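You operate a simulated robot arm through the tools that you are given. There is no shell and no other tool.

The job below is to be done with a simulated robot arm. You get a single attempt, and the scene is never put back.

TASK
Take the refill bottle from the low table top and leave it on the table top before the steel track. Take the wiping pad from the top of the short table and leave it on the low table top. Take the medium measuring jug from the top of the short table and put it on the small table top. Fetch the clear tub that says "hand soap" from the small table top and set it on the low table top. Take the shade card that says "teal" from the top of the long workbench and leave it on the top of the short table. Put the wide beaker in the sink. Put the brown bottle on the table under the yellow dye nozzle. The order is free. Set down upright: refill bottle, medium measuring jug, shade card, brown bottle.

It is judged by the outcome, as a careful person would: the job done as asked, and still so three seconds after it is handed in. It fails if anything else is knocked over, pushed out of place, dropped, spilled or broken.

THE ROBOT
A 6-joint arm with a two-finger gripper on a trunk, on a base that drives. Base frame: it is fixed to the floor where the robot stands at the start and does not move with it; the origin is under the middle of the robot, x ahead of it, y to its left, z up. Units: m, degrees, N and s.
Its first joint turns from -166.0 to 166.0 degrees. Places, roughly: brown bottle [-4, 0.5, 1]; clear tub [-1.5, 1.75, 0.75]; low table top [0.3, -0.8, 0.8]; medium measuring jug [0.75, 1.5, 0.75]; refill bottle [0.75, 0, 0.75]; shade card [-1, 3.5, 0.75]; sink (31x22 cm) [-3.46, 2.86, 0.76]; small table top [-1.3, 1.7, 0.8]; table top before the steel track (52x13 cm) [-3.62, 1.14, 0.86]; table under the yellow dye nozzle (15x15 cm) [0.92, 1.18, 0.62]; top of the short table [0.9, 1.2, 0.6]; wide beaker [-3.75, 1.25, 1]; wiping pad (10x7x6 cm) [0.6, 1, 0.6]. Payload 3.43 kg.
The TCP is the grasp point between the finger pads, 0.02 m short of the fingertips. In the tool frame z runs along the fingers and y along their closing line. Largest opening 0.19 m; the body of the gripper starts 0.248 m behind the TCP.
Orientation is told as [roll, pitch, yaw] about the base's x, y, z axes, in that order, counted from this pose: with the fingers straight down and closing along the base's y, the tool's x points along the base's -x, its y along +y and its z along -z.

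THE INTERFACE
- The arm moves only by the tool apply_moves. Its argument "rows" is one flat list of numbers, 6 for each row, row after row: the shift along the base's x, y, z in units of 300 mm (1.0 is 300 mm), then the turn, a rotation vector about the base's x, y, z in units of 90 degrees (1.0 is 90 degrees). In form: [x, y, z, wx, wy, wz, x, y, z, wx, wy, wz, ...]. A call has 1 to 20 rows; each row is the pose to reach, as a shift and turn from the pose commanded when the call began. "claw" is the finger opening in m, from 0 to 0.19, set as the call begins (left out, the last holds). A call with a number of a shift or a turn outside -1 to 1 is refused whole. Each row takes 0.2 s and may step no farther than 0.05 m and 8.6 degrees from the row before; otherwise, or with a gripper value out of range, the whole call is refused. A pose out of reach is approached as far as the arm can. The call stops where the force on the tool passes 40 N (or 10 N more than at its start, if that is more) or the arm is blocked; 0.2 s more then pass. The fingers move at their own pace (about 0.045 m/s each) and stop on an object; they squeeze with about 43 N. The grip force told is the motor's: it shows also when the fingers shut on nothing. Time passes only in rows, and 0.2 s behind the last, so rows that repeat a pose let the fingers close. It gives the time, the measured TCP pose, the force on the tool (base axes), the opening and the grip force at its end, in the units of the frame above (readings bear some noise), with the torque about the TCP (base axes, N m) and any sound that the robot's microphone picked up, and new pictures: "show" is both (left out), scene, wrist or none.
- Cameras (640 x 400 px; columns grow to the right, rows downward): "scene" is now at [0.0326, 0.1991, 1.3885]; the picture's right is [0.03, -1.00, 0.00], its down [-0.45, -0.01, -0.89] and it looks along [0.89, 0.03, -0.45] (base axes); focal length 214 px, centre (320, 200). "wrist" rides on the gripper at [0.07, -0.008, -0.288] in the tool frame; the picture's right is [0.12, 0.99, 0.00], its down [-0.96, 0.12, -0.25] and it looks along [-0.25, 0.03, 0.97] (tool axes); focal length 261 px, centre (320, 200). There is no depth. A picture from a camera that has moved, and an enlarged one, comes with that camera's place and axes in the base frame and with its lens. The place of the scene camera against the robot may be out by one fixed shift of up to 0.012 m in any direction.
- move_column(by): slides the trunk up (or, below 0, down) by that many m; the arm and the scene camera ride with it, the base frame stays. It gives what a move gives, with no picture.
- roll_base(legs): drives the robot by 1 to 6 legs, each [ahead, turn to the left] in m and degrees, along the robot's own axes; the way and the turn of a leg run together, so that a leg with both is an arc; at most 1.5 m and 180 degrees a leg. The arm and the cameras ride along, it lands a little off, and it stops where it bumps. It gives what a move gives, and a new picture of the scene camera.
- pan_tilt(pan, tilt): turns the head with the scene camera to pan (to the left, within 155 degrees either way) and tilt (down, from -29 to 69), counted from straight ahead of the robot. It gives what a move gives, and a new picture of the scene camera.
- inspect(camera, box): a new picture of the part [left, top, right, bottom] of that camera's present view, enlarged. It takes no simulated time.
- finish_job(): hands the job in; it is judged then, once.

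Places have to be worked out from the pictures, the camera data and where the tool is seen. Open the gripper and draw the arm clear of the work before you hand the job in, unless the task says otherwise.

The tools are called after ">>>" as name(argument=value, ...) on one line, values as JSON. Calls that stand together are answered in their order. apply_moves: Moves the arm, as the interface text tells. Its arguments: {"type":"object","properties":{"rows":{"type":"array","items":{"type":"number"}},"claw":{"type":"number"},"show":{"type":"string","enum":["both","scene","wrist","none"]}},"required":["rows"]} The other tools are called the same way: move_column (by) slides the trunk up or down; roll_base (legs) drives the base; pan_tilt (pan, tilt) turns the head that bears the scene camera; inspect (camera, box) takes an enlarged picture of a part of a camera's view; finish_job () hands the job in.

At the start:

```text
time: 0.0
position: [0.4739, 0.5442, 1.119]
tcp_rot: [0.1, -0.1, 0.0]
contact_force: [-0.4, 0.6, -1.2]
wrist_torque: [-0.02, 0.02, -0.03]
gripper_width: 0.1901
gripper_force: 0.0
trunk travel left (down, up): [-0.175, 0.065]
robot x, y, heading: [0.0031, -0.0018, 0.3]
head pan, tilt: [1.3, 68.8]
```

scene: 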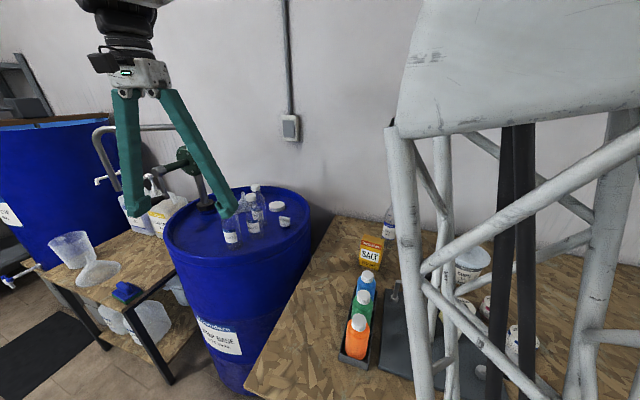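
wrist: 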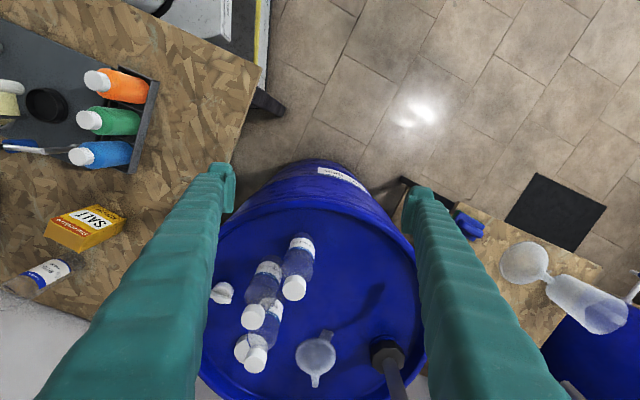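

The scene shows the drum, the short table on the left and the low table on the right. I look around with the head first to get my bearings.

>>> pan_tilt(pan=45, tilt=40)

>>> pan_tilt(pan=-45, tilt=40)

>>> pan_tilt(pan=110, tilt=30)

>>> pan_tilt(pan=155, tilt=30)

```text
time: 1.1
position: [0.4746, 0.5443, 1.1198]
tcp_rot: [0.0, 0.0, 0.1]
contact_force: [-0.1, 0.5, -0.8]
wrist_torque: [0.03, 0.0, 0.01]
gripper_width: 0.1899
gripper_force: 0.1
trunk travel left (down, up): [-0.175, 0.065]
robot x, y, heading: [0.0016, 0.0017, 0.0]
head pan, tilt: [45.0, 40.0]
camera scene: at [0.0012, 0.2563, 1.3681], right [0.71, -0.71, 0.0], down [-0.46, -0.45, -0.77], along [0.54, 0.54, -0.64], focal length 214 px, centre (320, 200)
```

scene: 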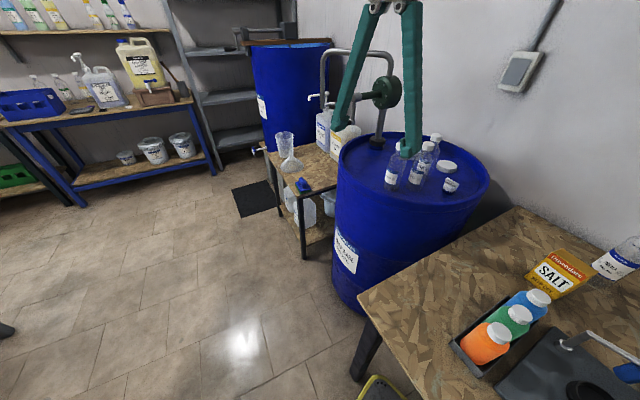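

```text
time: 2.8
position: [0.4739, 0.5436, 1.1189]
tcp_rot: [0.0, 0.1, 0.1]
contact_force: [0.3, -0.2, -0.4]
wrist_torque: [-0.04, 0.04, 0.03]
gripper_width: 0.1897
gripper_force: 0.0
trunk travel left (down, up): [-0.175, 0.065]
robot x, y, heading: [-0.0016, -0.0032, -0.2]
head pan, tilt: [-45.0, 40.0]
camera scene: at [0.024, 0.2156, 1.3685], right [0.23, -0.97, 0.0], down [-0.62, -0.15, -0.77], along [0.75, 0.17, -0.64], focal length 214 px, centre (320, 200)
```

scene: 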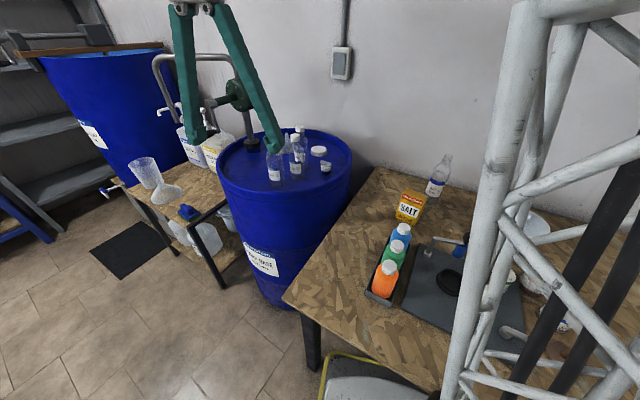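

```text
time: 5.2
position: [0.4734, 0.5438, 1.119]
tcp_rot: [0.0, 0.0, -0.1]
contact_force: [-0.3, -0.1, 0.2]
wrist_torque: [0.05, 0.0, -0.02]
gripper_width: 0.1898
gripper_force: 0.1
trunk travel left (down, up): [-0.175, 0.065]
robot x, y, heading: [0.0029, 0.0008, -0.1]
head pan, tilt: [110.0, 30.0]
camera scene: at [-0.0898, 0.2813, 1.3835], right [0.94, 0.34, 0.0], down [0.17, -0.47, -0.87], along [-0.3, 0.81, -0.5], focal length 214 px, centre (320, 200)
```

scene: 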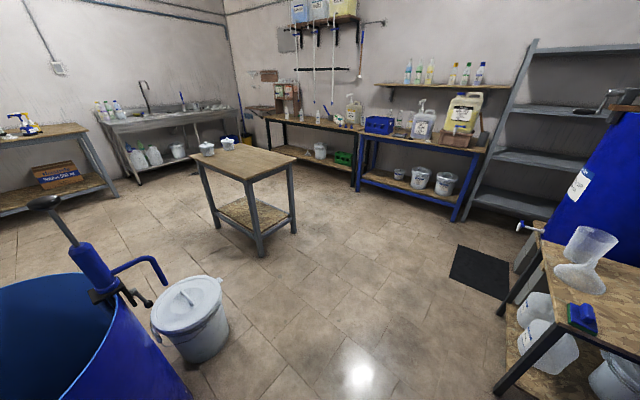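

```text
time: 6.3
position: [0.474, 0.5451, 1.1195]
tcp_rot: [0.0, -0.1, -0.1]
contact_force: [-0.1, 0.7, 0.7]
wrist_torque: [0.0, -0.02, -0.02]
gripper_width: 0.1901
gripper_force: 0.1
trunk travel left (down, up): [-0.175, 0.065]
robot x, y, heading: [-0.0002, -0.0035, -0.0]
head pan, tilt: [154.7, 30.0]
camera scene: at [-0.1407, 0.235, 1.3835], right [0.43, 0.9, 0.0], down [0.45, -0.21, -0.87], along [-0.78, 0.37, -0.5], focal length 214 px, centre (320, 200)
```

scene: 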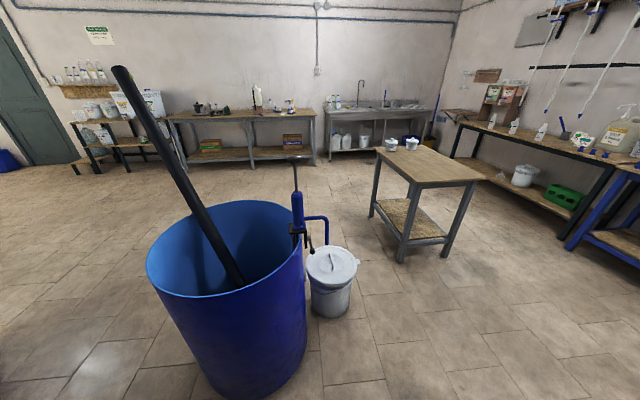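

I'll enlarge several regions to identify the objects, beginning with the current view of the far side.

>>> inspect(camera="scene", box=[60, 60, 320, 180])

>>> inspect(camera="scene", box=[320, 60, 640, 260])

>>> pan_tilt(pan=60, tilt=35)

>>> inspect(camera="scene", box=[320, 60, 640, 260])

>>> inspect(camera="scene", box=[0, 0, 320, 200])

```text
2.46 times, centred on (190, 120) of scene
camera zoom: at [-0.1407, 0.235, 1.3835], right [0.43, 0.9, 0.0], down [0.45, -0.21, -0.87], along [-0.78, 0.37, -0.5], focal length 528 px, centre (640, 397)
```

zoom: 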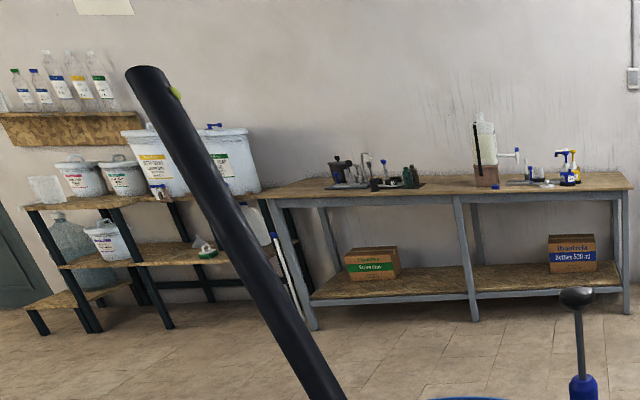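

```text
2.00 times, centred on (480, 160) of scene
camera zoom: at [-0.1407, 0.235, 1.3835], right [0.43, 0.9, 0.0], down [0.45, -0.21, -0.87], along [-0.78, 0.37, -0.5], focal length 429 px, centre (0, 280)
```

zoom: 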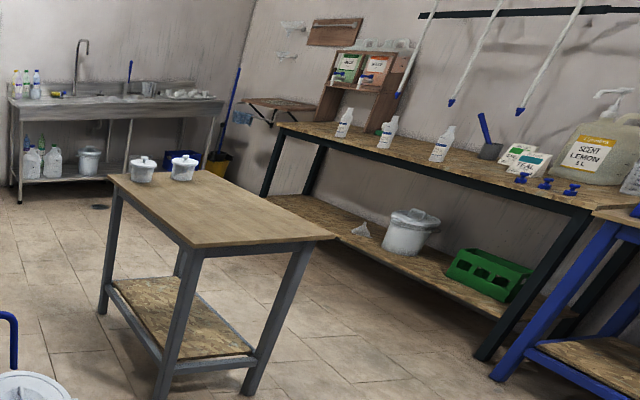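

```text
time: 8.0
position: [0.4743, 0.5445, 1.1189]
tcp_rot: [0.0, 0.0, 0.1]
contact_force: [-0.6, -1.0, -0.2]
wrist_torque: [0.03, -0.01, -0.01]
gripper_width: 0.1901
gripper_force: 0.1
trunk travel left (down, up): [-0.175, 0.065]
robot x, y, heading: [0.001, -0.0029, 0.2]
head pan, tilt: [60.0, 35.0]
camera scene: at [-0.015, 0.2726, 1.3757], right [0.87, -0.5, 0.0], down [-0.29, -0.5, -0.82], along [0.41, 0.71, -0.57], focal length 214 px, centre (320, 200)
```

scene: 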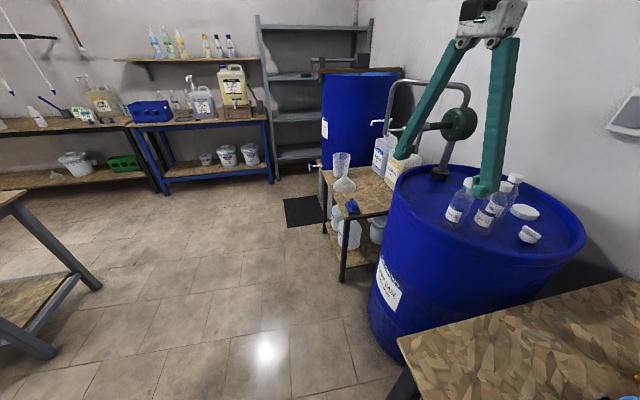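

```text
2.00 times, centred on (480, 160) of scene
camera zoom: at [-0.015, 0.2726, 1.3757], right [0.87, -0.5, 0.0], down [-0.29, -0.5, -0.82], along [0.41, 0.71, -0.57], focal length 429 px, centre (0, 280)
```

zoom: 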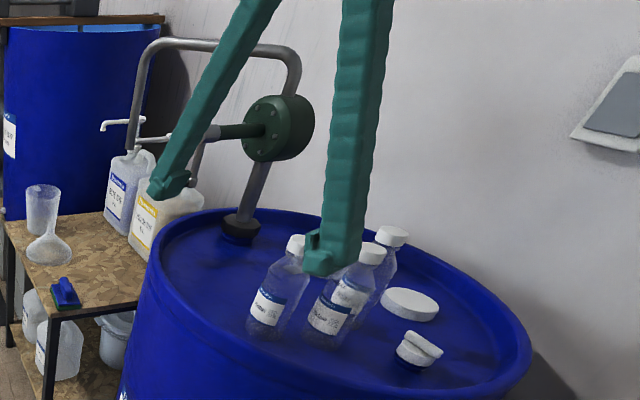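

```text
2.00 times, centred on (160, 100) of scene
camera zoom: at [-0.015, 0.2726, 1.3757], right [0.87, -0.5, 0.0], down [-0.29, -0.5, -0.82], along [0.41, 0.71, -0.57], focal length 429 px, centre (640, 400)
```

zoom: 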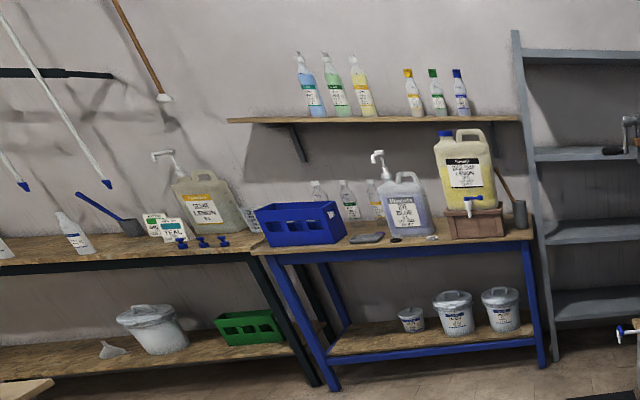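

The views match my rough map: short table with jug, funnel and blue pad, and the low table with bottles. I check the head's right-hand side again, and look down at the tables.

>>> pan_tilt(pan=-60, tilt=45)

>>> pan_tilt(pan=-120, tilt=35)

>>> pan_tilt(pan=10, tilt=65)

```text
time: 10.0
position: [0.4742, 0.5439, 1.1195]
tcp_rot: [0.1, -0.1, 0.0]
contact_force: [0.4, -0.5, 0.3]
wrist_torque: [0.02, -0.01, 0.05]
gripper_width: 0.1899
gripper_force: 0.0
trunk travel left (down, up): [-0.175, 0.065]
robot x, y, heading: [-0.0017, -0.0001, -0.2]
head pan, tilt: [-60.0, 45.0]
camera scene: at [0.0248, 0.2149, 1.37], right [0.22, -0.98, 0.0], down [-0.61, -0.14, -0.78], along [0.76, 0.17, -0.63], focal length 214 px, centre (320, 200)
```

scene: 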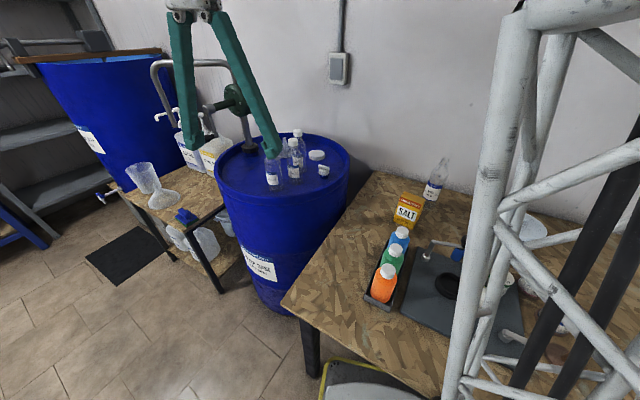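

```text
time: 11.3
position: [0.4738, 0.5445, 1.1207]
tcp_rot: [0.0, 0.0, 0.0]
contact_force: [0.3, -0.6, 0.1]
wrist_torque: [-0.01, -0.02, 0.02]
gripper_width: 0.1899
gripper_force: 0.1
trunk travel left (down, up): [-0.175, 0.065]
robot x, y, heading: [0.0001, 0.0017, -0.1]
head pan, tilt: [-120.0, 35.0]
camera scene: at [0.0252, 0.2151, 1.371], right [0.22, -0.98, 0.0], down [-0.6, -0.14, -0.79], along [0.77, 0.17, -0.62], focal length 214 px, centre (320, 200)
```

scene: 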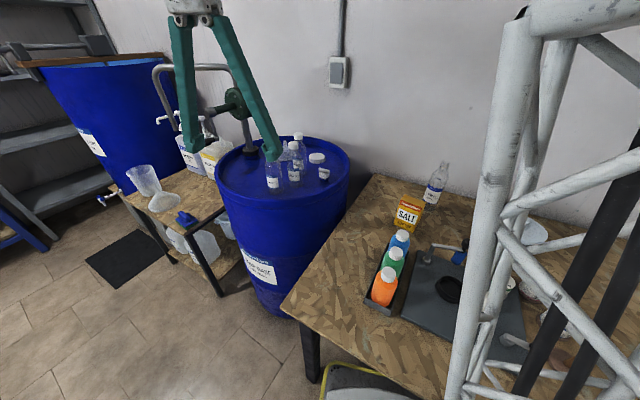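

```text
time: 13.4
position: [0.475, 0.5451, 1.1195]
tcp_rot: [0.1, 0.0, -0.1]
contact_force: [0.2, 0.0, 0.5]
wrist_torque: [-0.01, -0.02, 0.0]
gripper_width: 0.1899
gripper_force: 0.1
trunk travel left (down, up): [-0.175, 0.065]
robot x, y, heading: [0.0019, 0.0018, -0.1]
head pan, tilt: [10.0, 65.0]
camera scene: at [0.0257, 0.2144, 1.3718], right [0.21, -0.98, 0.0], down [-0.6, -0.13, -0.79], along [0.77, 0.17, -0.61], focal length 214 px, centre (320, 200)
```

scene: 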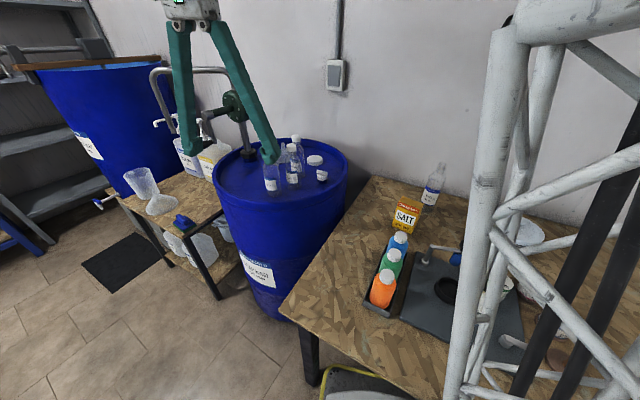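

The head seems blocked to the right by the trunk frame (true yaw 12°). I'll keep pans above 15 and look down.

>>> pan_tilt(pan=22, tilt=60)

>>> inspect(camera="scene", box=[280, 100, 640, 325])

>>> pan_tilt(pan=70, tilt=65)

```text
time: 14.1
position: [0.4746, 0.5447, 1.1207]
tcp_rot: [0.0, 0.0, 0.0]
contact_force: [-0.4, 0.2, -0.2]
wrist_torque: [0.02, 0.01, -0.01]
gripper_width: 0.19
gripper_force: 0.0
trunk travel left (down, up): [-0.175, 0.065]
robot x, y, heading: [-0.0032, 0.0018, -0.2]
head pan, tilt: [22.0, 60.0]
camera scene: at [0.0029, 0.2212, 1.3415], right [0.37, -0.93, 0.0], down [-0.8, -0.32, -0.5], along [0.46, 0.19, -0.87], focal length 214 px, centre (320, 200)
```

scene: 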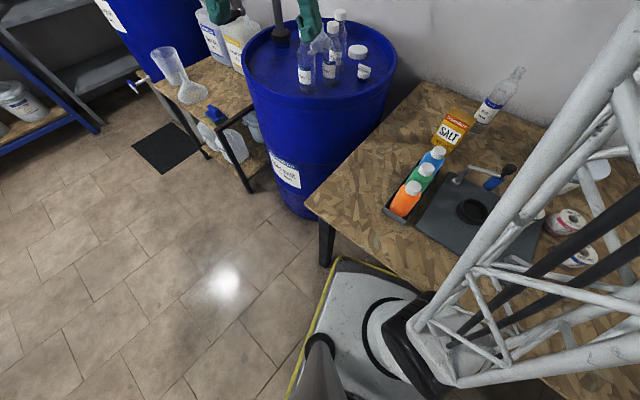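

```text
1.78 times, centred on (460, 212) of scene
camera zoom: at [0.0029, 0.2212, 1.3415], right [0.37, -0.93, 0.0], down [-0.8, -0.32, -0.5], along [0.46, 0.19, -0.87], focal length 381 px, centre (71, 178)
```

zoom: 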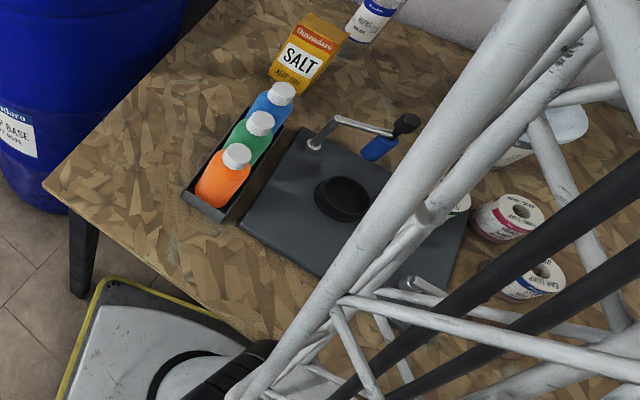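

```text
time: 15.3
position: [0.4738, 0.544, 1.1179]
tcp_rot: [0.0, 0.1, -0.1]
contact_force: [0.4, 0.1, -0.2]
wrist_torque: [0.03, -0.01, 0.02]
gripper_width: 0.1901
gripper_force: 0.2
trunk travel left (down, up): [-0.175, 0.065]
robot x, y, heading: [0.0017, 0.0013, -0.0]
head pan, tilt: [70.0, 65.0]
camera scene: at [-0.0382, 0.2533, 1.3359], right [0.94, -0.34, 0.0], down [-0.31, -0.85, -0.42], along [0.14, 0.4, -0.91], focal length 214 px, centre (320, 200)
```

scene: 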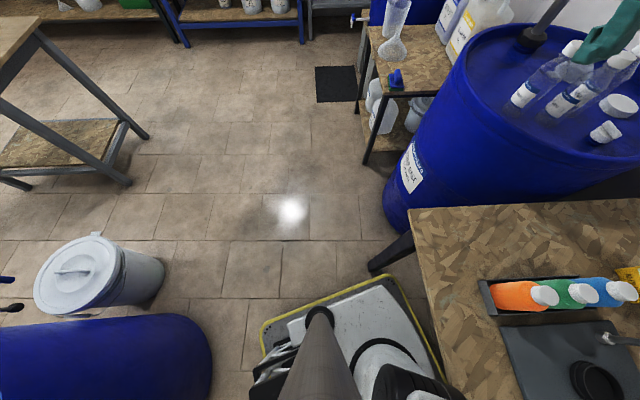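

The head now works. Low table top is about z≈0.75 with its near-left corner at about (0.30, 0.39), rotated about −20°. I zoom on the bottle candidate and move on to a wrist look above it.

>>> pan_tilt(pan=20, tilt=40)

>>> inspect(camera="scene", box=[380, 120, 540, 220])

>>> inspect(camera="scene", box=[80, 80, 400, 280])

>>> inspect(camera="wrist", box=[0, 0, 320, 400])

>>> inspect(camera="wrist", box=[400, 150, 640, 400])

```text
time: 16.5
position: [0.4738, 0.5447, 1.1203]
tcp_rot: [0.0, 0.0, 0.0]
contact_force: [-0.5, -0.1, 0.1]
wrist_torque: [0.01, 0.0, -0.01]
gripper_width: 0.1904
gripper_force: 0.0
trunk travel left (down, up): [-0.175, 0.065]
robot x, y, heading: [0.0, 0.0001, -0.1]
head pan, tilt: [20.0, 40.0]
camera scene: at [0.0209, 0.2254, 1.3681], right [0.34, -0.94, 0.0], down [-0.6, -0.22, -0.77], along [0.72, 0.26, -0.64], focal length 214 px, centre (320, 200)
```

scene: 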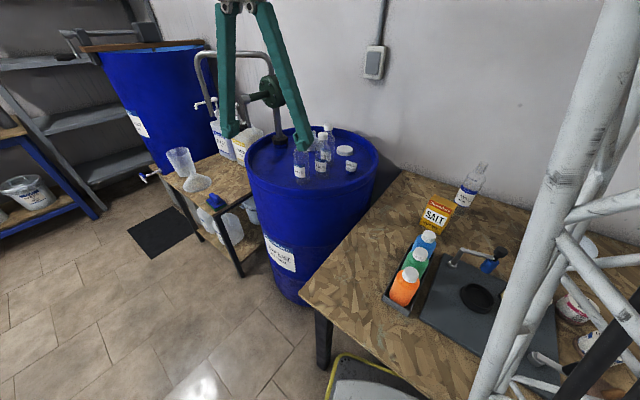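

```text
4.00 times, centred on (460, 170) of scene
camera zoom: at [0.0209, 0.2254, 1.3681], right [0.34, -0.94, 0.0], down [-0.6, -0.22, -0.77], along [0.72, 0.26, -0.64], focal length 858 px, centre (-240, 320)
```

zoom: 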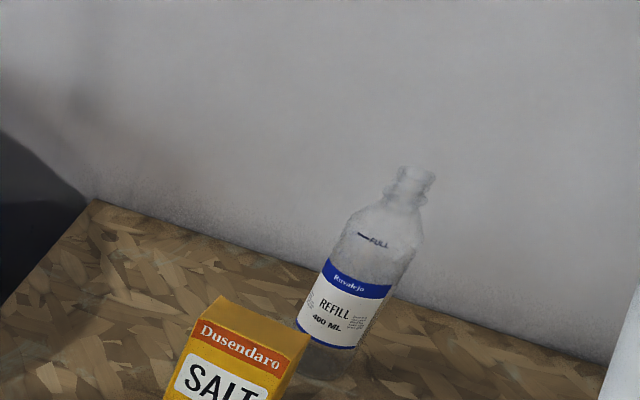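

```text
2.00 times, centred on (240, 180) of scene
camera zoom: at [0.0209, 0.2254, 1.3681], right [0.34, -0.94, 0.0], down [-0.6, -0.22, -0.77], along [0.72, 0.26, -0.64], focal length 429 px, centre (480, 240)
```

zoom: 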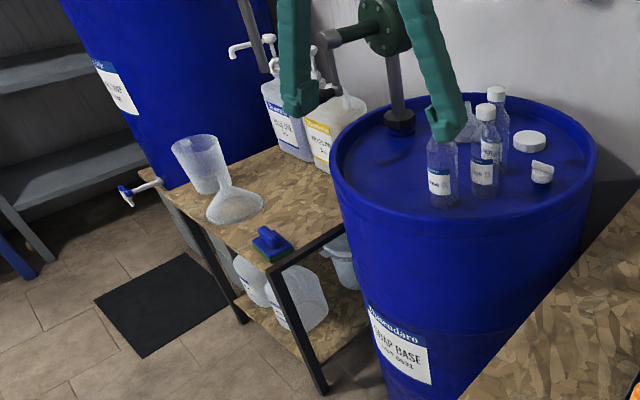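

```text
1.00 times, centred on (160, 200) of wrist (not enlarged: the box is as wide or as high as the picture)
camera zoom: at [0.4041, 0.5362, 1.408], right [-0.12, 0.99, 0.0], down [0.96, 0.12, 0.25], along [0.25, 0.03, -0.97], focal length 261 px, centre (480, 200)
```

zoom: 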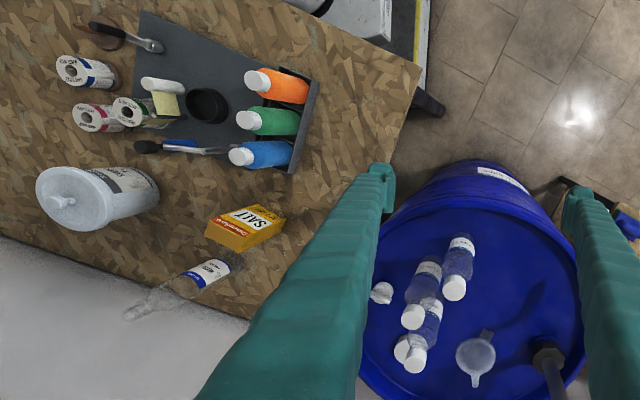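

```text
1.60 times, centred on (520, 275) of wrist
camera zoom: at [0.4041, 0.5362, 1.408], right [-0.12, 0.99, 0.0], down [0.96, 0.12, 0.25], along [0.25, 0.03, -0.97], focal length 417 px, centre (0, 80)
```

zoom: 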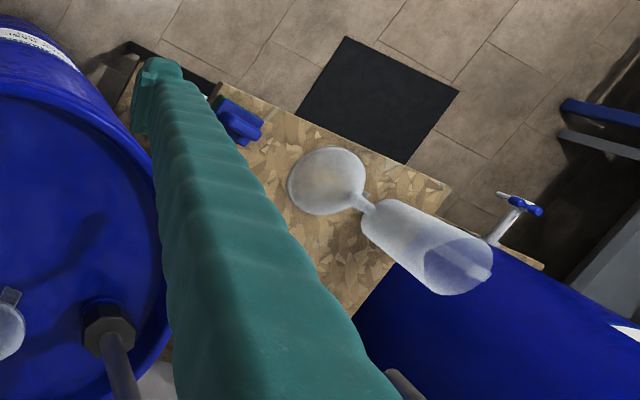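

The bottle labelled "REFILL 400 ML" stands near (0.855, −0.115) on the low table; the salt box is roughly 0.15 m toward the robot and left of it. I bring the gripper across at the current height.

>>> apply_moves(rows=[0.057, -0.135, 0, 0, 0, 0, 0.114, -0.27, 0, 0, 0, 0, 0.171, -0.405, 0, 0, 0, 0, 0.228, -0.54, 0, 0, 0, 0, 0.286, -0.676, 0, 0, 0, 0, 0.343, -0.811, 0, 0, 0, 0, 0.4, -0.947, 0, 0, 0, 0], show="none")

>>> apply_moves(rows=[0.06, -0.12, 0, 0, 0, -0.061, 0.12, -0.24, 0, 0, 0, -0.122, 0.18, -0.36, 0, 0, 0, -0.183, 0.24, -0.48, 0, 0, 0, -0.244, 0.3, -0.6, 0, 0, 0, -0.305, 0.36, -0.72, 0, 0, 0, -0.367, 0.42, -0.84, 0, 0, 0, -0.367], show="both")

```text
time: 18.1
position: [0.5896, 0.263, 1.1233]
tcp_rot: [-0.1, -0.2, 0.0]
contact_force: [-0.6, -0.5, 0.0]
wrist_torque: [-0.05, -0.07, 0.0]
gripper_width: 0.1902
gripper_force: 0.0
trunk travel left (down, up): [-0.175, 0.065]
robot x, y, heading: [-0.002, -0.0004, -0.2]
head pan, tilt: [20.0, 40.0]
```

```text
time: 19.7
position: [0.7203, 0.0086, 1.1187]
tcp_rot: [0.0, 0.1, -33.0]
contact_force: [-0.9, 1.0, 0.6]
wrist_torque: [-0.16, -0.07, -0.03]
gripper_width: 0.1899
gripper_force: 0.1
trunk travel left (down, up): [-0.175, 0.065]
robot x, y, heading: [0.0004, 0.0004, -0.2]
head pan, tilt: [20.0, 40.0]
camera scene: at [0.0207, 0.2267, 1.368], right [0.34, -0.94, 0.0], down [-0.6, -0.22, -0.77], along [0.72, 0.26, -0.64], focal length 214 px, centre (320, 200)
camera wrist: at [0.6572, 0.0398, 1.4073], right [0.44, 0.9, 0.0], down [0.87, -0.43, 0.25], along [0.22, -0.11, -0.97], focal length 261 px, centre (320, 200)
```

scene: 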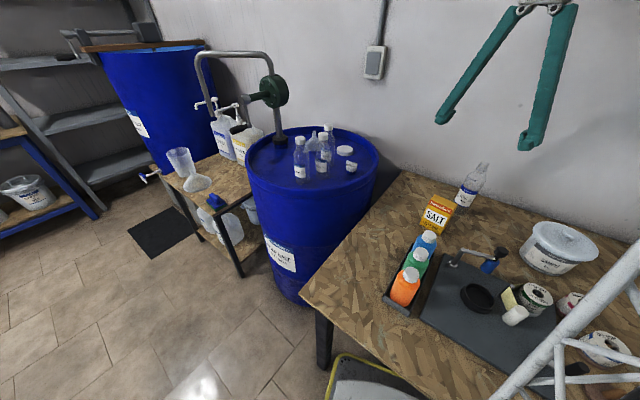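
wrist: 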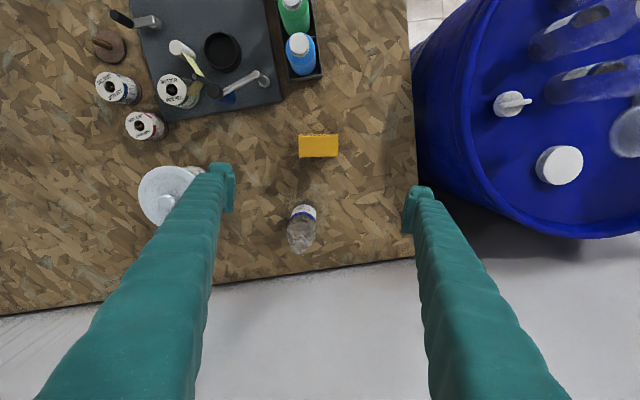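

The bottle is right below the gap between the fingers. I zoom in on the wrist view to place it.

>>> inspect(camera="wrist", box=[240, 120, 400, 260])

>>> inspect(camera="scene", box=[400, 130, 640, 280])

```text
2.86 times, centred on (320, 190) of wrist
camera zoom: at [0.6572, 0.0398, 1.4073], right [0.44, 0.9, 0.0], down [0.87, -0.43, 0.25], along [0.22, -0.11, -0.97], focal length 745 px, centre (320, 229)
```

zoom: 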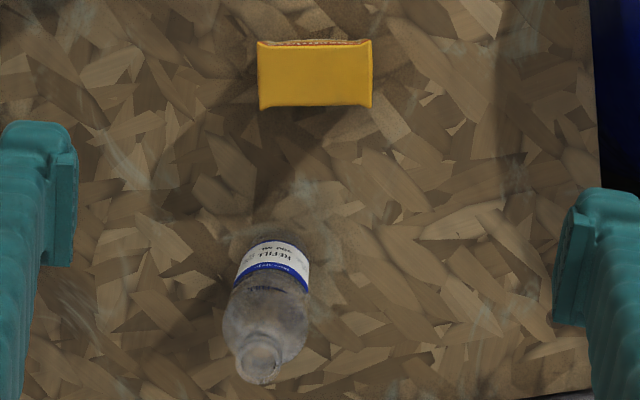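

```text
2.67 times, centred on (520, 205) of scene
camera zoom: at [0.0207, 0.2267, 1.368], right [0.34, -0.94, 0.0], down [-0.6, -0.22, -0.77], along [0.72, 0.26, -0.64], focal length 572 px, centre (-213, 187)
```

zoom: 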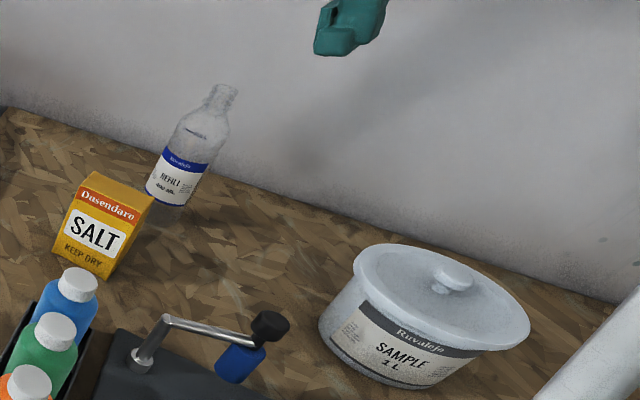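

Estimates place the bottle near (0.825, −0.09) with the table at about z≈0.76. I move above it and a bit lower for a better look.

>>> apply_moves(rows=[0.12, -0.11, 0, 0, 0, 0, 0.24, -0.22, 0, 0, 0, 0, 0.35, -0.33, -0.1, 0, 0, 0, 0.35, -0.33, -0.25, 0, 0, 0], show="wrist")

>>> inspect(camera="wrist", box=[240, 120, 400, 220])

>>> inspect(camera="scene", box=[400, 80, 560, 220])

```text
refused: row 3 steps farther than a row can; nothing moved
```

```text
4.00 times, centred on (320, 170) of wrist
camera zoom: at [0.6572, 0.0398, 1.4073], right [0.44, 0.9, 0.0], down [0.87, -0.43, 0.25], along [0.22, -0.11, -0.97], focal length 1043 px, centre (320, 320)
```

zoom: 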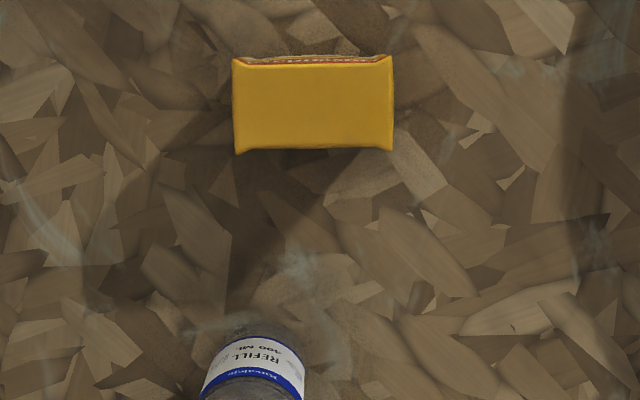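

```text
2.86 times, centred on (480, 150) of scene
camera zoom: at [0.0207, 0.2267, 1.368], right [0.34, -0.94, 0.0], down [-0.6, -0.22, -0.77], along [0.72, 0.26, -0.64], focal length 613 px, centre (-137, 343)
```

zoom: 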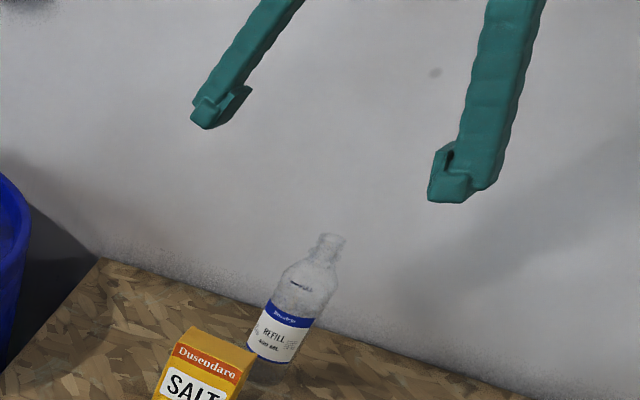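

The step was too long; I split it up.

>>> apply_moves(rows=[0.1, -0.1, 0, 0, 0, 0, 0.2, -0.2, 0, 0, 0, 0, 0.28, -0.28, 0, 0, 0, 0, 0.35, -0.33, -0.1, 0, 0, 0, 0.35, -0.33, -0.25, 0, 0, 0], show="wrist")

>>> inspect(camera="scene", box=[400, 80, 560, 220])

```text
time: 20.9
position: [0.8248, -0.0914, 1.0449]
tcp_rot: [0.0, 0.0, -33.0]
contact_force: [-0.8, -0.2, -0.4]
wrist_torque: [0.02, -0.04, -0.03]
gripper_width: 0.1902
gripper_force: 0.0
trunk travel left (down, up): [-0.175, 0.065]
robot x, y, heading: [-0.0016, 0.0038, 0.0]
head pan, tilt: [20.0, 40.0]
camera wrist: at [0.7619, -0.0606, 1.3324], right [0.44, 0.9, 0.0], down [0.87, -0.43, 0.25], along [0.22, -0.11, -0.97], focal length 261 px, centre (320, 200)
```

wrist: 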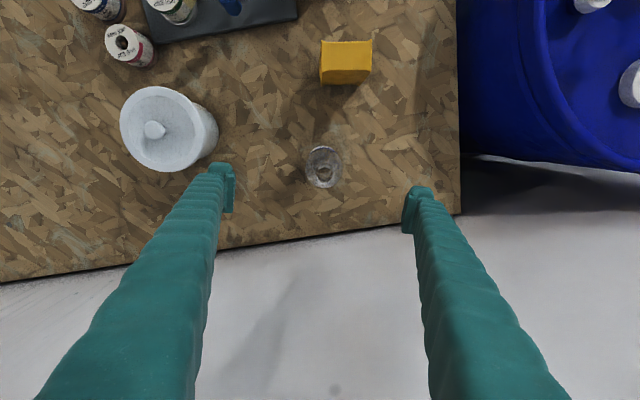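

```text
2.86 times, centred on (480, 150) of scene
camera zoom: at [0.0213, 0.2262, 1.3683], right [0.34, -0.94, 0.0], down [-0.6, -0.22, -0.77], along [0.72, 0.26, -0.64], focal length 613 px, centre (-137, 343)
```

zoom: 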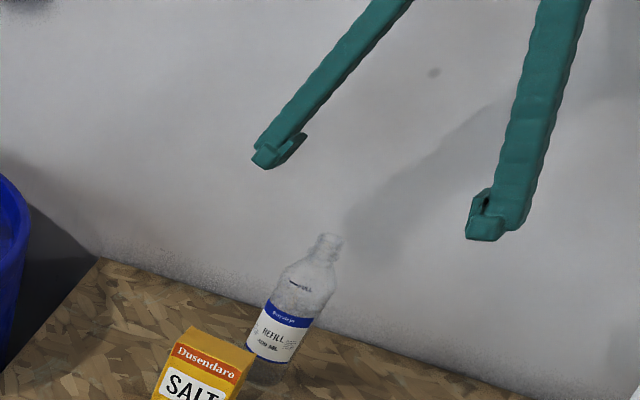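

The bottle's axis lies at about (0.817, −0.080). I centre over it with a 0.13 m opening and lower to about z=0.84.

>>> apply_moves(rows=[-0.026, 0.036, 0, 0, 0, 0, -0.026, 0.036, -0.1, 0, 0, 0, -0.026, 0.036, -0.2, 0, 0, 0, -0.026, 0.036, -0.3, 0, 0, 0, -0.026, 0.036, -0.4, 0, 0, 0, -0.026, 0.036, -0.4, 0, 0, 0], claw=0.13, show="both")

>>> inspect(camera="wrist", box=[200, 100, 440, 250])

>>> inspect(camera="scene", box=[400, 80, 560, 220])

```text
time: 22.3
position: [0.8176, -0.0805, 0.9245]
tcp_rot: [0.0, 0.0, -33.0]
contact_force: [0.4, -0.5, 0.0]
wrist_torque: [0.0, -0.03, 0.02]
gripper_width: 0.1298
gripper_force: 0.0
trunk travel left (down, up): [-0.175, 0.065]
robot x, y, heading: [0.0013, 0.0017, 0.0]
head pan, tilt: [20.0, 40.0]
camera scene: at [0.0212, 0.2262, 1.3682], right [0.34, -0.94, 0.0], down [-0.6, -0.22, -0.77], along [0.72, 0.26, -0.64], focal length 214 px, centre (320, 200)
camera wrist: at [0.7548, -0.0486, 1.2131], right [0.44, 0.9, 0.0], down [0.87, -0.43, 0.25], along [0.22, -0.11, -0.97], focal length 261 px, centre (320, 200)
```

scene: 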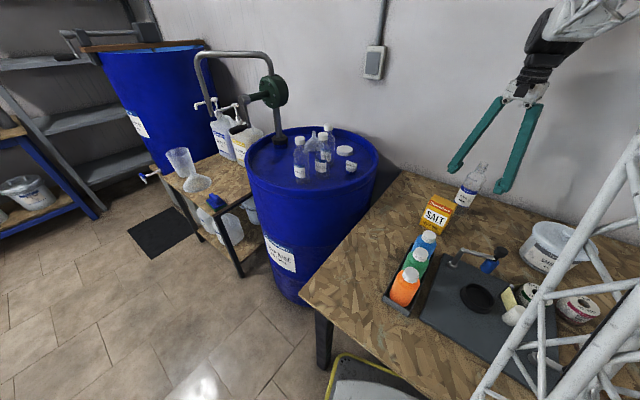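
wrist: 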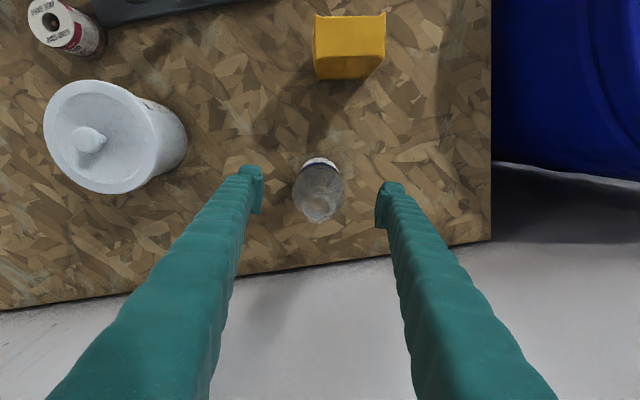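

```text
2.67 times, centred on (320, 175) of wrist
camera zoom: at [0.7548, -0.0486, 1.2131], right [0.44, 0.9, 0.0], down [0.87, -0.43, 0.25], along [0.22, -0.11, -0.97], focal length 695 px, centre (320, 267)
```

zoom: 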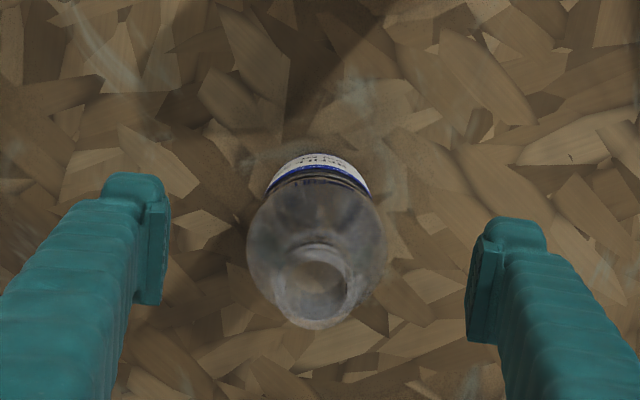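

```text
2.86 times, centred on (480, 150) of scene
camera zoom: at [0.0212, 0.2262, 1.3682], right [0.34, -0.94, 0.0], down [-0.6, -0.22, -0.77], along [0.72, 0.26, -0.64], focal length 613 px, centre (-137, 343)
```

zoom: 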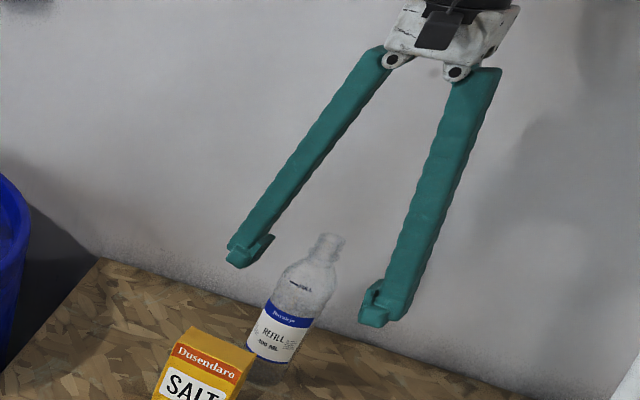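

The bottle is centred between the fingers (axis ≈ (0.822, −0.085)). I descend to grasp height and close.

>>> apply_moves(rows=[0.013, -0.015, -0.1, 0, 0, 0, 0.013, -0.015, -0.2, 0, 0, 0, 0.013, -0.015, -0.283, 0, 0, 0], show="wrist")

>>> apply_moves(rows=[0, 0, 0, 0, 0, 0, 0, 0, 0, 0, 0, 0, 0, 0, 0, 0, 0, 0, 0, 0, 0, 0, 0, 0, 0, 0, 0, 0, 0, 0], claw=0.03, show="both")

```text
time: 23.1
position: [0.8222, -0.0858, 0.839]
tcp_rot: [-0.1, -0.1, -33.0]
contact_force: [0.3, -0.2, 0.5]
wrist_torque: [0.02, -0.07, -0.01]
gripper_width: 0.1298
gripper_force: 0.1
trunk travel left (down, up): [-0.175, 0.065]
robot x, y, heading: [0.0004, 0.0013, -0.1]
head pan, tilt: [20.0, 40.0]
camera wrist: at [0.759, -0.055, 1.1279], right [0.44, 0.9, 0.0], down [0.87, -0.43, 0.25], along [0.22, -0.11, -0.97], focal length 261 px, centre (320, 200)
```

wrist: 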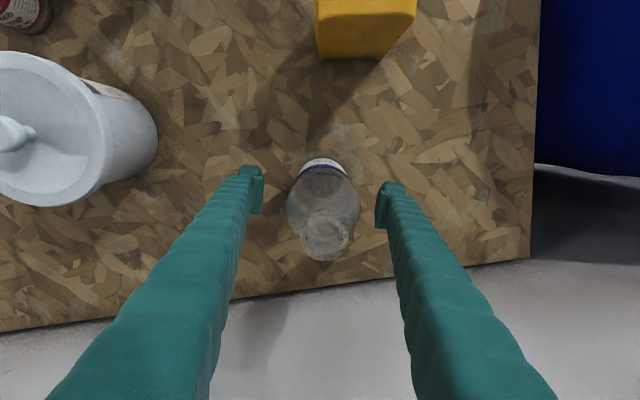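

```text
time: 24.3
position: [0.8214, -0.086, 0.8394]
tcp_rot: [0.1, -0.1, -33.0]
contact_force: [-0.7, 1.2, -0.1]
wrist_torque: [0.0, 0.0, -0.02]
gripper_width: 0.0582
gripper_force: 31.2
trunk travel left (down, up): [-0.175, 0.065]
robot x, y, heading: [0.0034, 0.0026, 0.0]
head pan, tilt: [20.0, 40.0]
camera scene: at [0.0212, 0.2262, 1.3682], right [0.34, -0.94, 0.0], down [-0.6, -0.22, -0.77], along [0.72, 0.26, -0.64], focal length 214 px, centre (320, 200)
camera wrist: at [0.7593, -0.0551, 1.1277], right [0.44, 0.9, 0.0], down [0.87, -0.43, 0.25], along [0.22, -0.11, -0.97], focal length 261 px, centre (320, 200)
```

scene: 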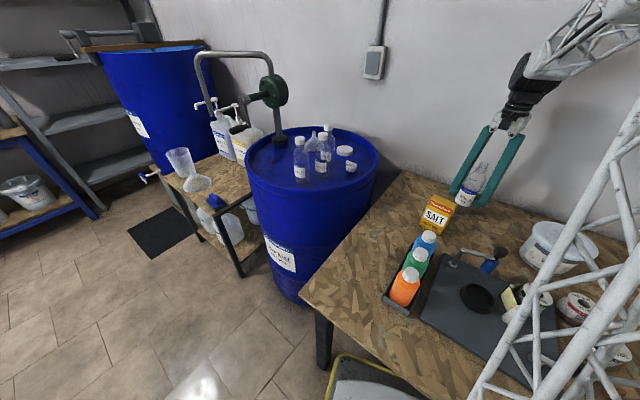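
wrist: 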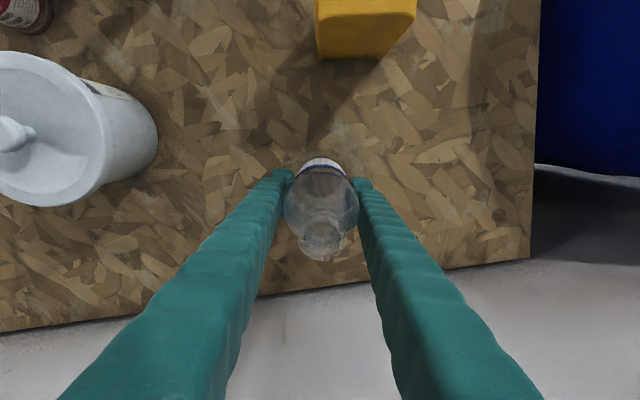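

The bottle is held (0.058 m wide grip). I lift it and draw it back toward the robot before driving.

>>> apply_moves(rows=[0, 0, 0.03, 0, 0, 0, 0, 0, 0.15, 0, 0, 0, 0, 0, 0.3, 0, 0, 0, 0, 0, 0.45, 0, 0, 0, 0, 0, 0.6, 0, 0, 0, 0, 0, 0.75, 0, 0, 0, -0.15, 0.03, 0.75, 0, 0, 0, -0.3, 0.06, 0.75, 0, 0, 0, -0.45, 0.1, 0.75, 0, 0, 0, -0.6, 0.15, 0.75, 0, 0, 0, -0.75, 0.2, 0.75, 0, 0, 0, -0.9, 0.25, 0.75, 0, 0, 0, -1, 0.28, 0.75, 0, 0, 0], show="both")

>>> inspect(camera="wrist", box=[0, 0, 320, 400])

```text
time: 27.1
position: [0.5198, -0.0003, 1.0632]
tcp_rot: [0.1, 0.0, -33.2]
contact_force: [0.4, 0.1, -0.1]
wrist_torque: [0.02, 0.16, 0.02]
gripper_width: 0.0578
gripper_force: 42.8
trunk travel left (down, up): [-0.175, 0.065]
robot x, y, heading: [-0.0013, -0.0001, -0.2]
head pan, tilt: [20.0, 40.0]
camera scene: at [0.0217, 0.2261, 1.3683], right [0.34, -0.94, 0.0], down [-0.6, -0.22, -0.77], along [0.72, 0.26, -0.64], focal length 214 px, centre (320, 200)
camera wrist: at [0.4565, 0.0303, 1.3532], right [0.44, 0.9, 0.0], down [0.87, -0.43, 0.25], along [0.22, -0.11, -0.97], focal length 261 px, centre (320, 200)
```

scene: 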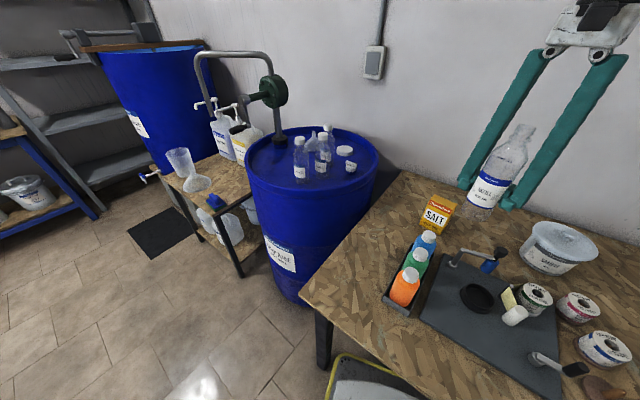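
wrist: 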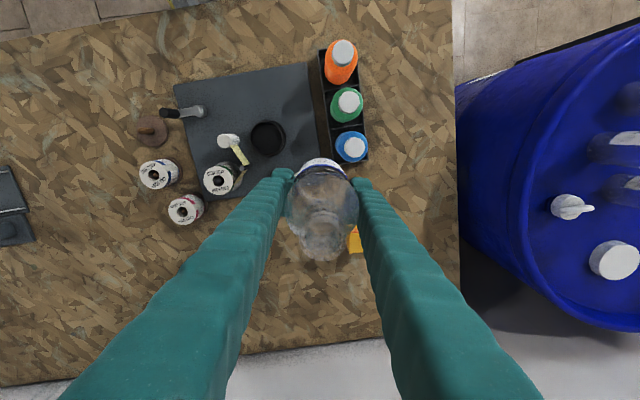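

```text
1.00 times, centred on (160, 200) of wrist (not enlarged: the box is as wide or as high as the picture)
camera zoom: at [0.4565, 0.0303, 1.3532], right [0.44, 0.9, 0.0], down [0.87, -0.43, 0.25], along [0.22, -0.11, -0.97], focal length 261 px, centre (480, 200)
```

zoom: 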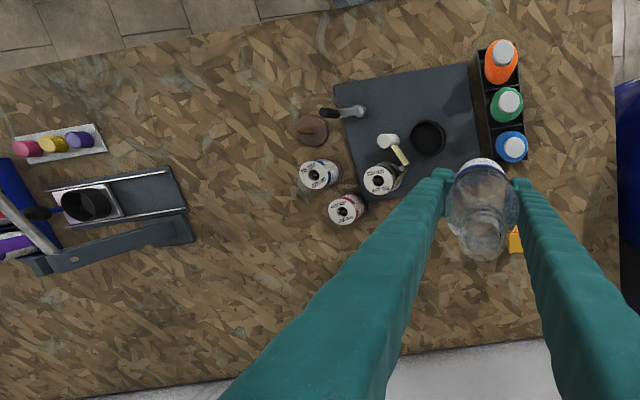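

The bottle is safely held above the low table. I turn right in place toward the open floor south-west, then look.

>>> roll_base(legs=[[0, -125]])

>>> pan_tilt(pan=40, tilt=40)

```text
time: 30.7
position: [0.131, -0.4954, 1.0672]
tcp_rot: [0.0, -0.1, -107.9]
contact_force: [-0.2, 0.4, -0.4]
wrist_torque: [-0.06, 0.03, -0.02]
gripper_width: 0.0574
gripper_force: 43.3
trunk travel left (down, up): [-0.175, 0.065]
robot x, y, heading: [-0.0033, 0.0051, -73.1]
head pan, tilt: [20.0, 40.0]
stopped in leg 1: the robot was blocked; the commanded pose is now the measured one
camera scene: at [0.2167, 0.0536, 1.3709], right [-0.8, -0.6, 0.0], down [-0.38, 0.51, -0.77], along [0.46, -0.61, -0.64], focal length 214 px, centre (320, 200)
```

scene: 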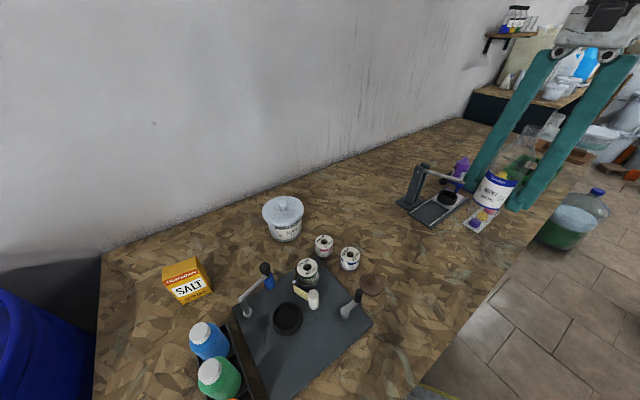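

```text
time: 31.6
position: [0.1303, -0.4933, 1.0671]
tcp_rot: [0.2, -0.1, -107.9]
contact_force: [-0.1, 0.6, 0.1]
wrist_torque: [-0.03, -0.01, -0.02]
gripper_width: 0.0577
gripper_force: 42.9
trunk travel left (down, up): [-0.175, 0.065]
robot x, y, heading: [0.0004, 0.0074, -73.3]
head pan, tilt: [40.0, 40.0]
camera scene: at [0.236, 0.0747, 1.3702], right [-0.55, -0.84, 0.0], down [-0.53, 0.35, -0.77], along [0.64, -0.42, -0.64], focal length 214 px, centre (320, 200)
```

scene: 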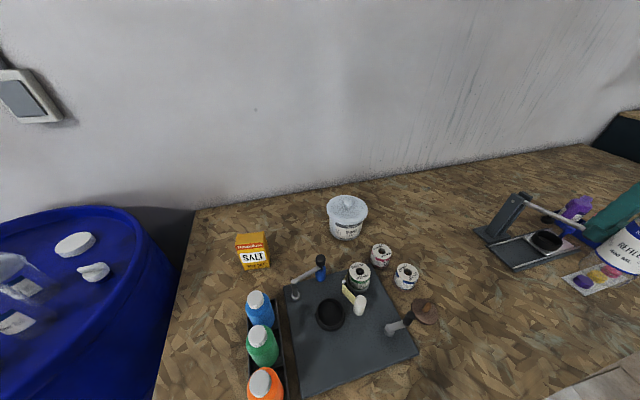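

The turn was blocked at −73°. I look down around the base to see what it touches.

>>> pan_tilt(pan=25, tilt=69)

>>> pan_tilt(pan=120, tilt=65)

>>> pan_tilt(pan=155, tilt=50)

```text
time: 32.5
position: [0.1306, -0.4946, 1.0675]
tcp_rot: [0.2, -0.2, -107.8]
contact_force: [-0.3, -0.4, -0.6]
wrist_torque: [0.01, -0.03, 0.0]
gripper_width: 0.0576
gripper_force: 42.8
trunk travel left (down, up): [-0.175, 0.065]
robot x, y, heading: [-0.004, 0.0051, -72.8]
head pan, tilt: [25.0, 68.8]
camera scene: at [0.2028, 0.0791, 1.3336], right [-0.74, -0.67, 0.0], down [-0.62, 0.69, -0.37], along [0.25, -0.27, -0.93], focal length 214 px, centre (320, 200)
```

scene: 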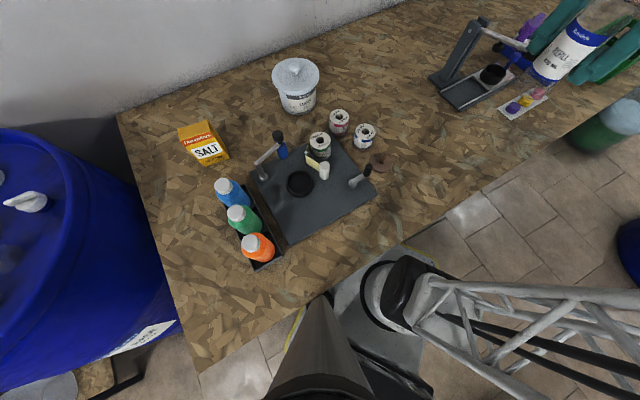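

```text
time: 34.2
position: [0.1309, -0.4946, 1.0648]
tcp_rot: [0.1, -0.1, -108.0]
contact_force: [-0.2, -0.3, -0.4]
wrist_torque: [0.01, 0.0, -0.01]
gripper_width: 0.0578
gripper_force: 43.6
trunk travel left (down, up): [-0.175, 0.065]
robot x, y, heading: [-0.004, 0.0087, -73.2]
head pan, tilt: [120.0, 65.0]
camera scene: at [0.2076, 0.1644, 1.3369], right [0.73, -0.68, 0.0], down [-0.62, -0.66, -0.42], along [0.29, 0.31, -0.91], focal length 214 px, centre (320, 200)
```

scene: 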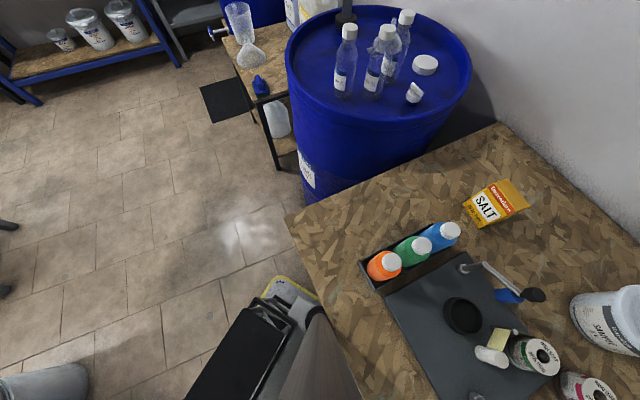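

```text
time: 35.2
position: [0.1313, -0.4949, 1.0659]
tcp_rot: [0.2, -0.1, -107.8]
contact_force: [-0.2, 0.3, 0.3]
wrist_torque: [0.01, 0.02, 0.0]
gripper_width: 0.0577
gripper_force: 43.1
trunk travel left (down, up): [-0.175, 0.065]
robot x, y, heading: [-0.0036, 0.0092, -73.0]
head pan, tilt: [154.7, 50.0]
camera scene: at [0.1779, 0.1962, 1.3546], right [0.99, -0.15, 0.0], down [-0.11, -0.76, -0.64], along [0.1, 0.63, -0.77], focal length 214 px, centre (320, 200)
```

scene: 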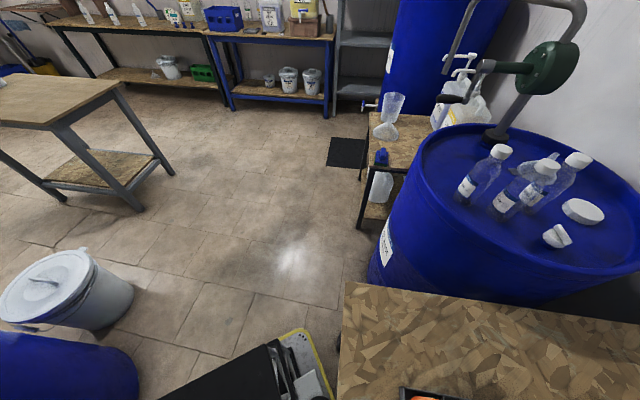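

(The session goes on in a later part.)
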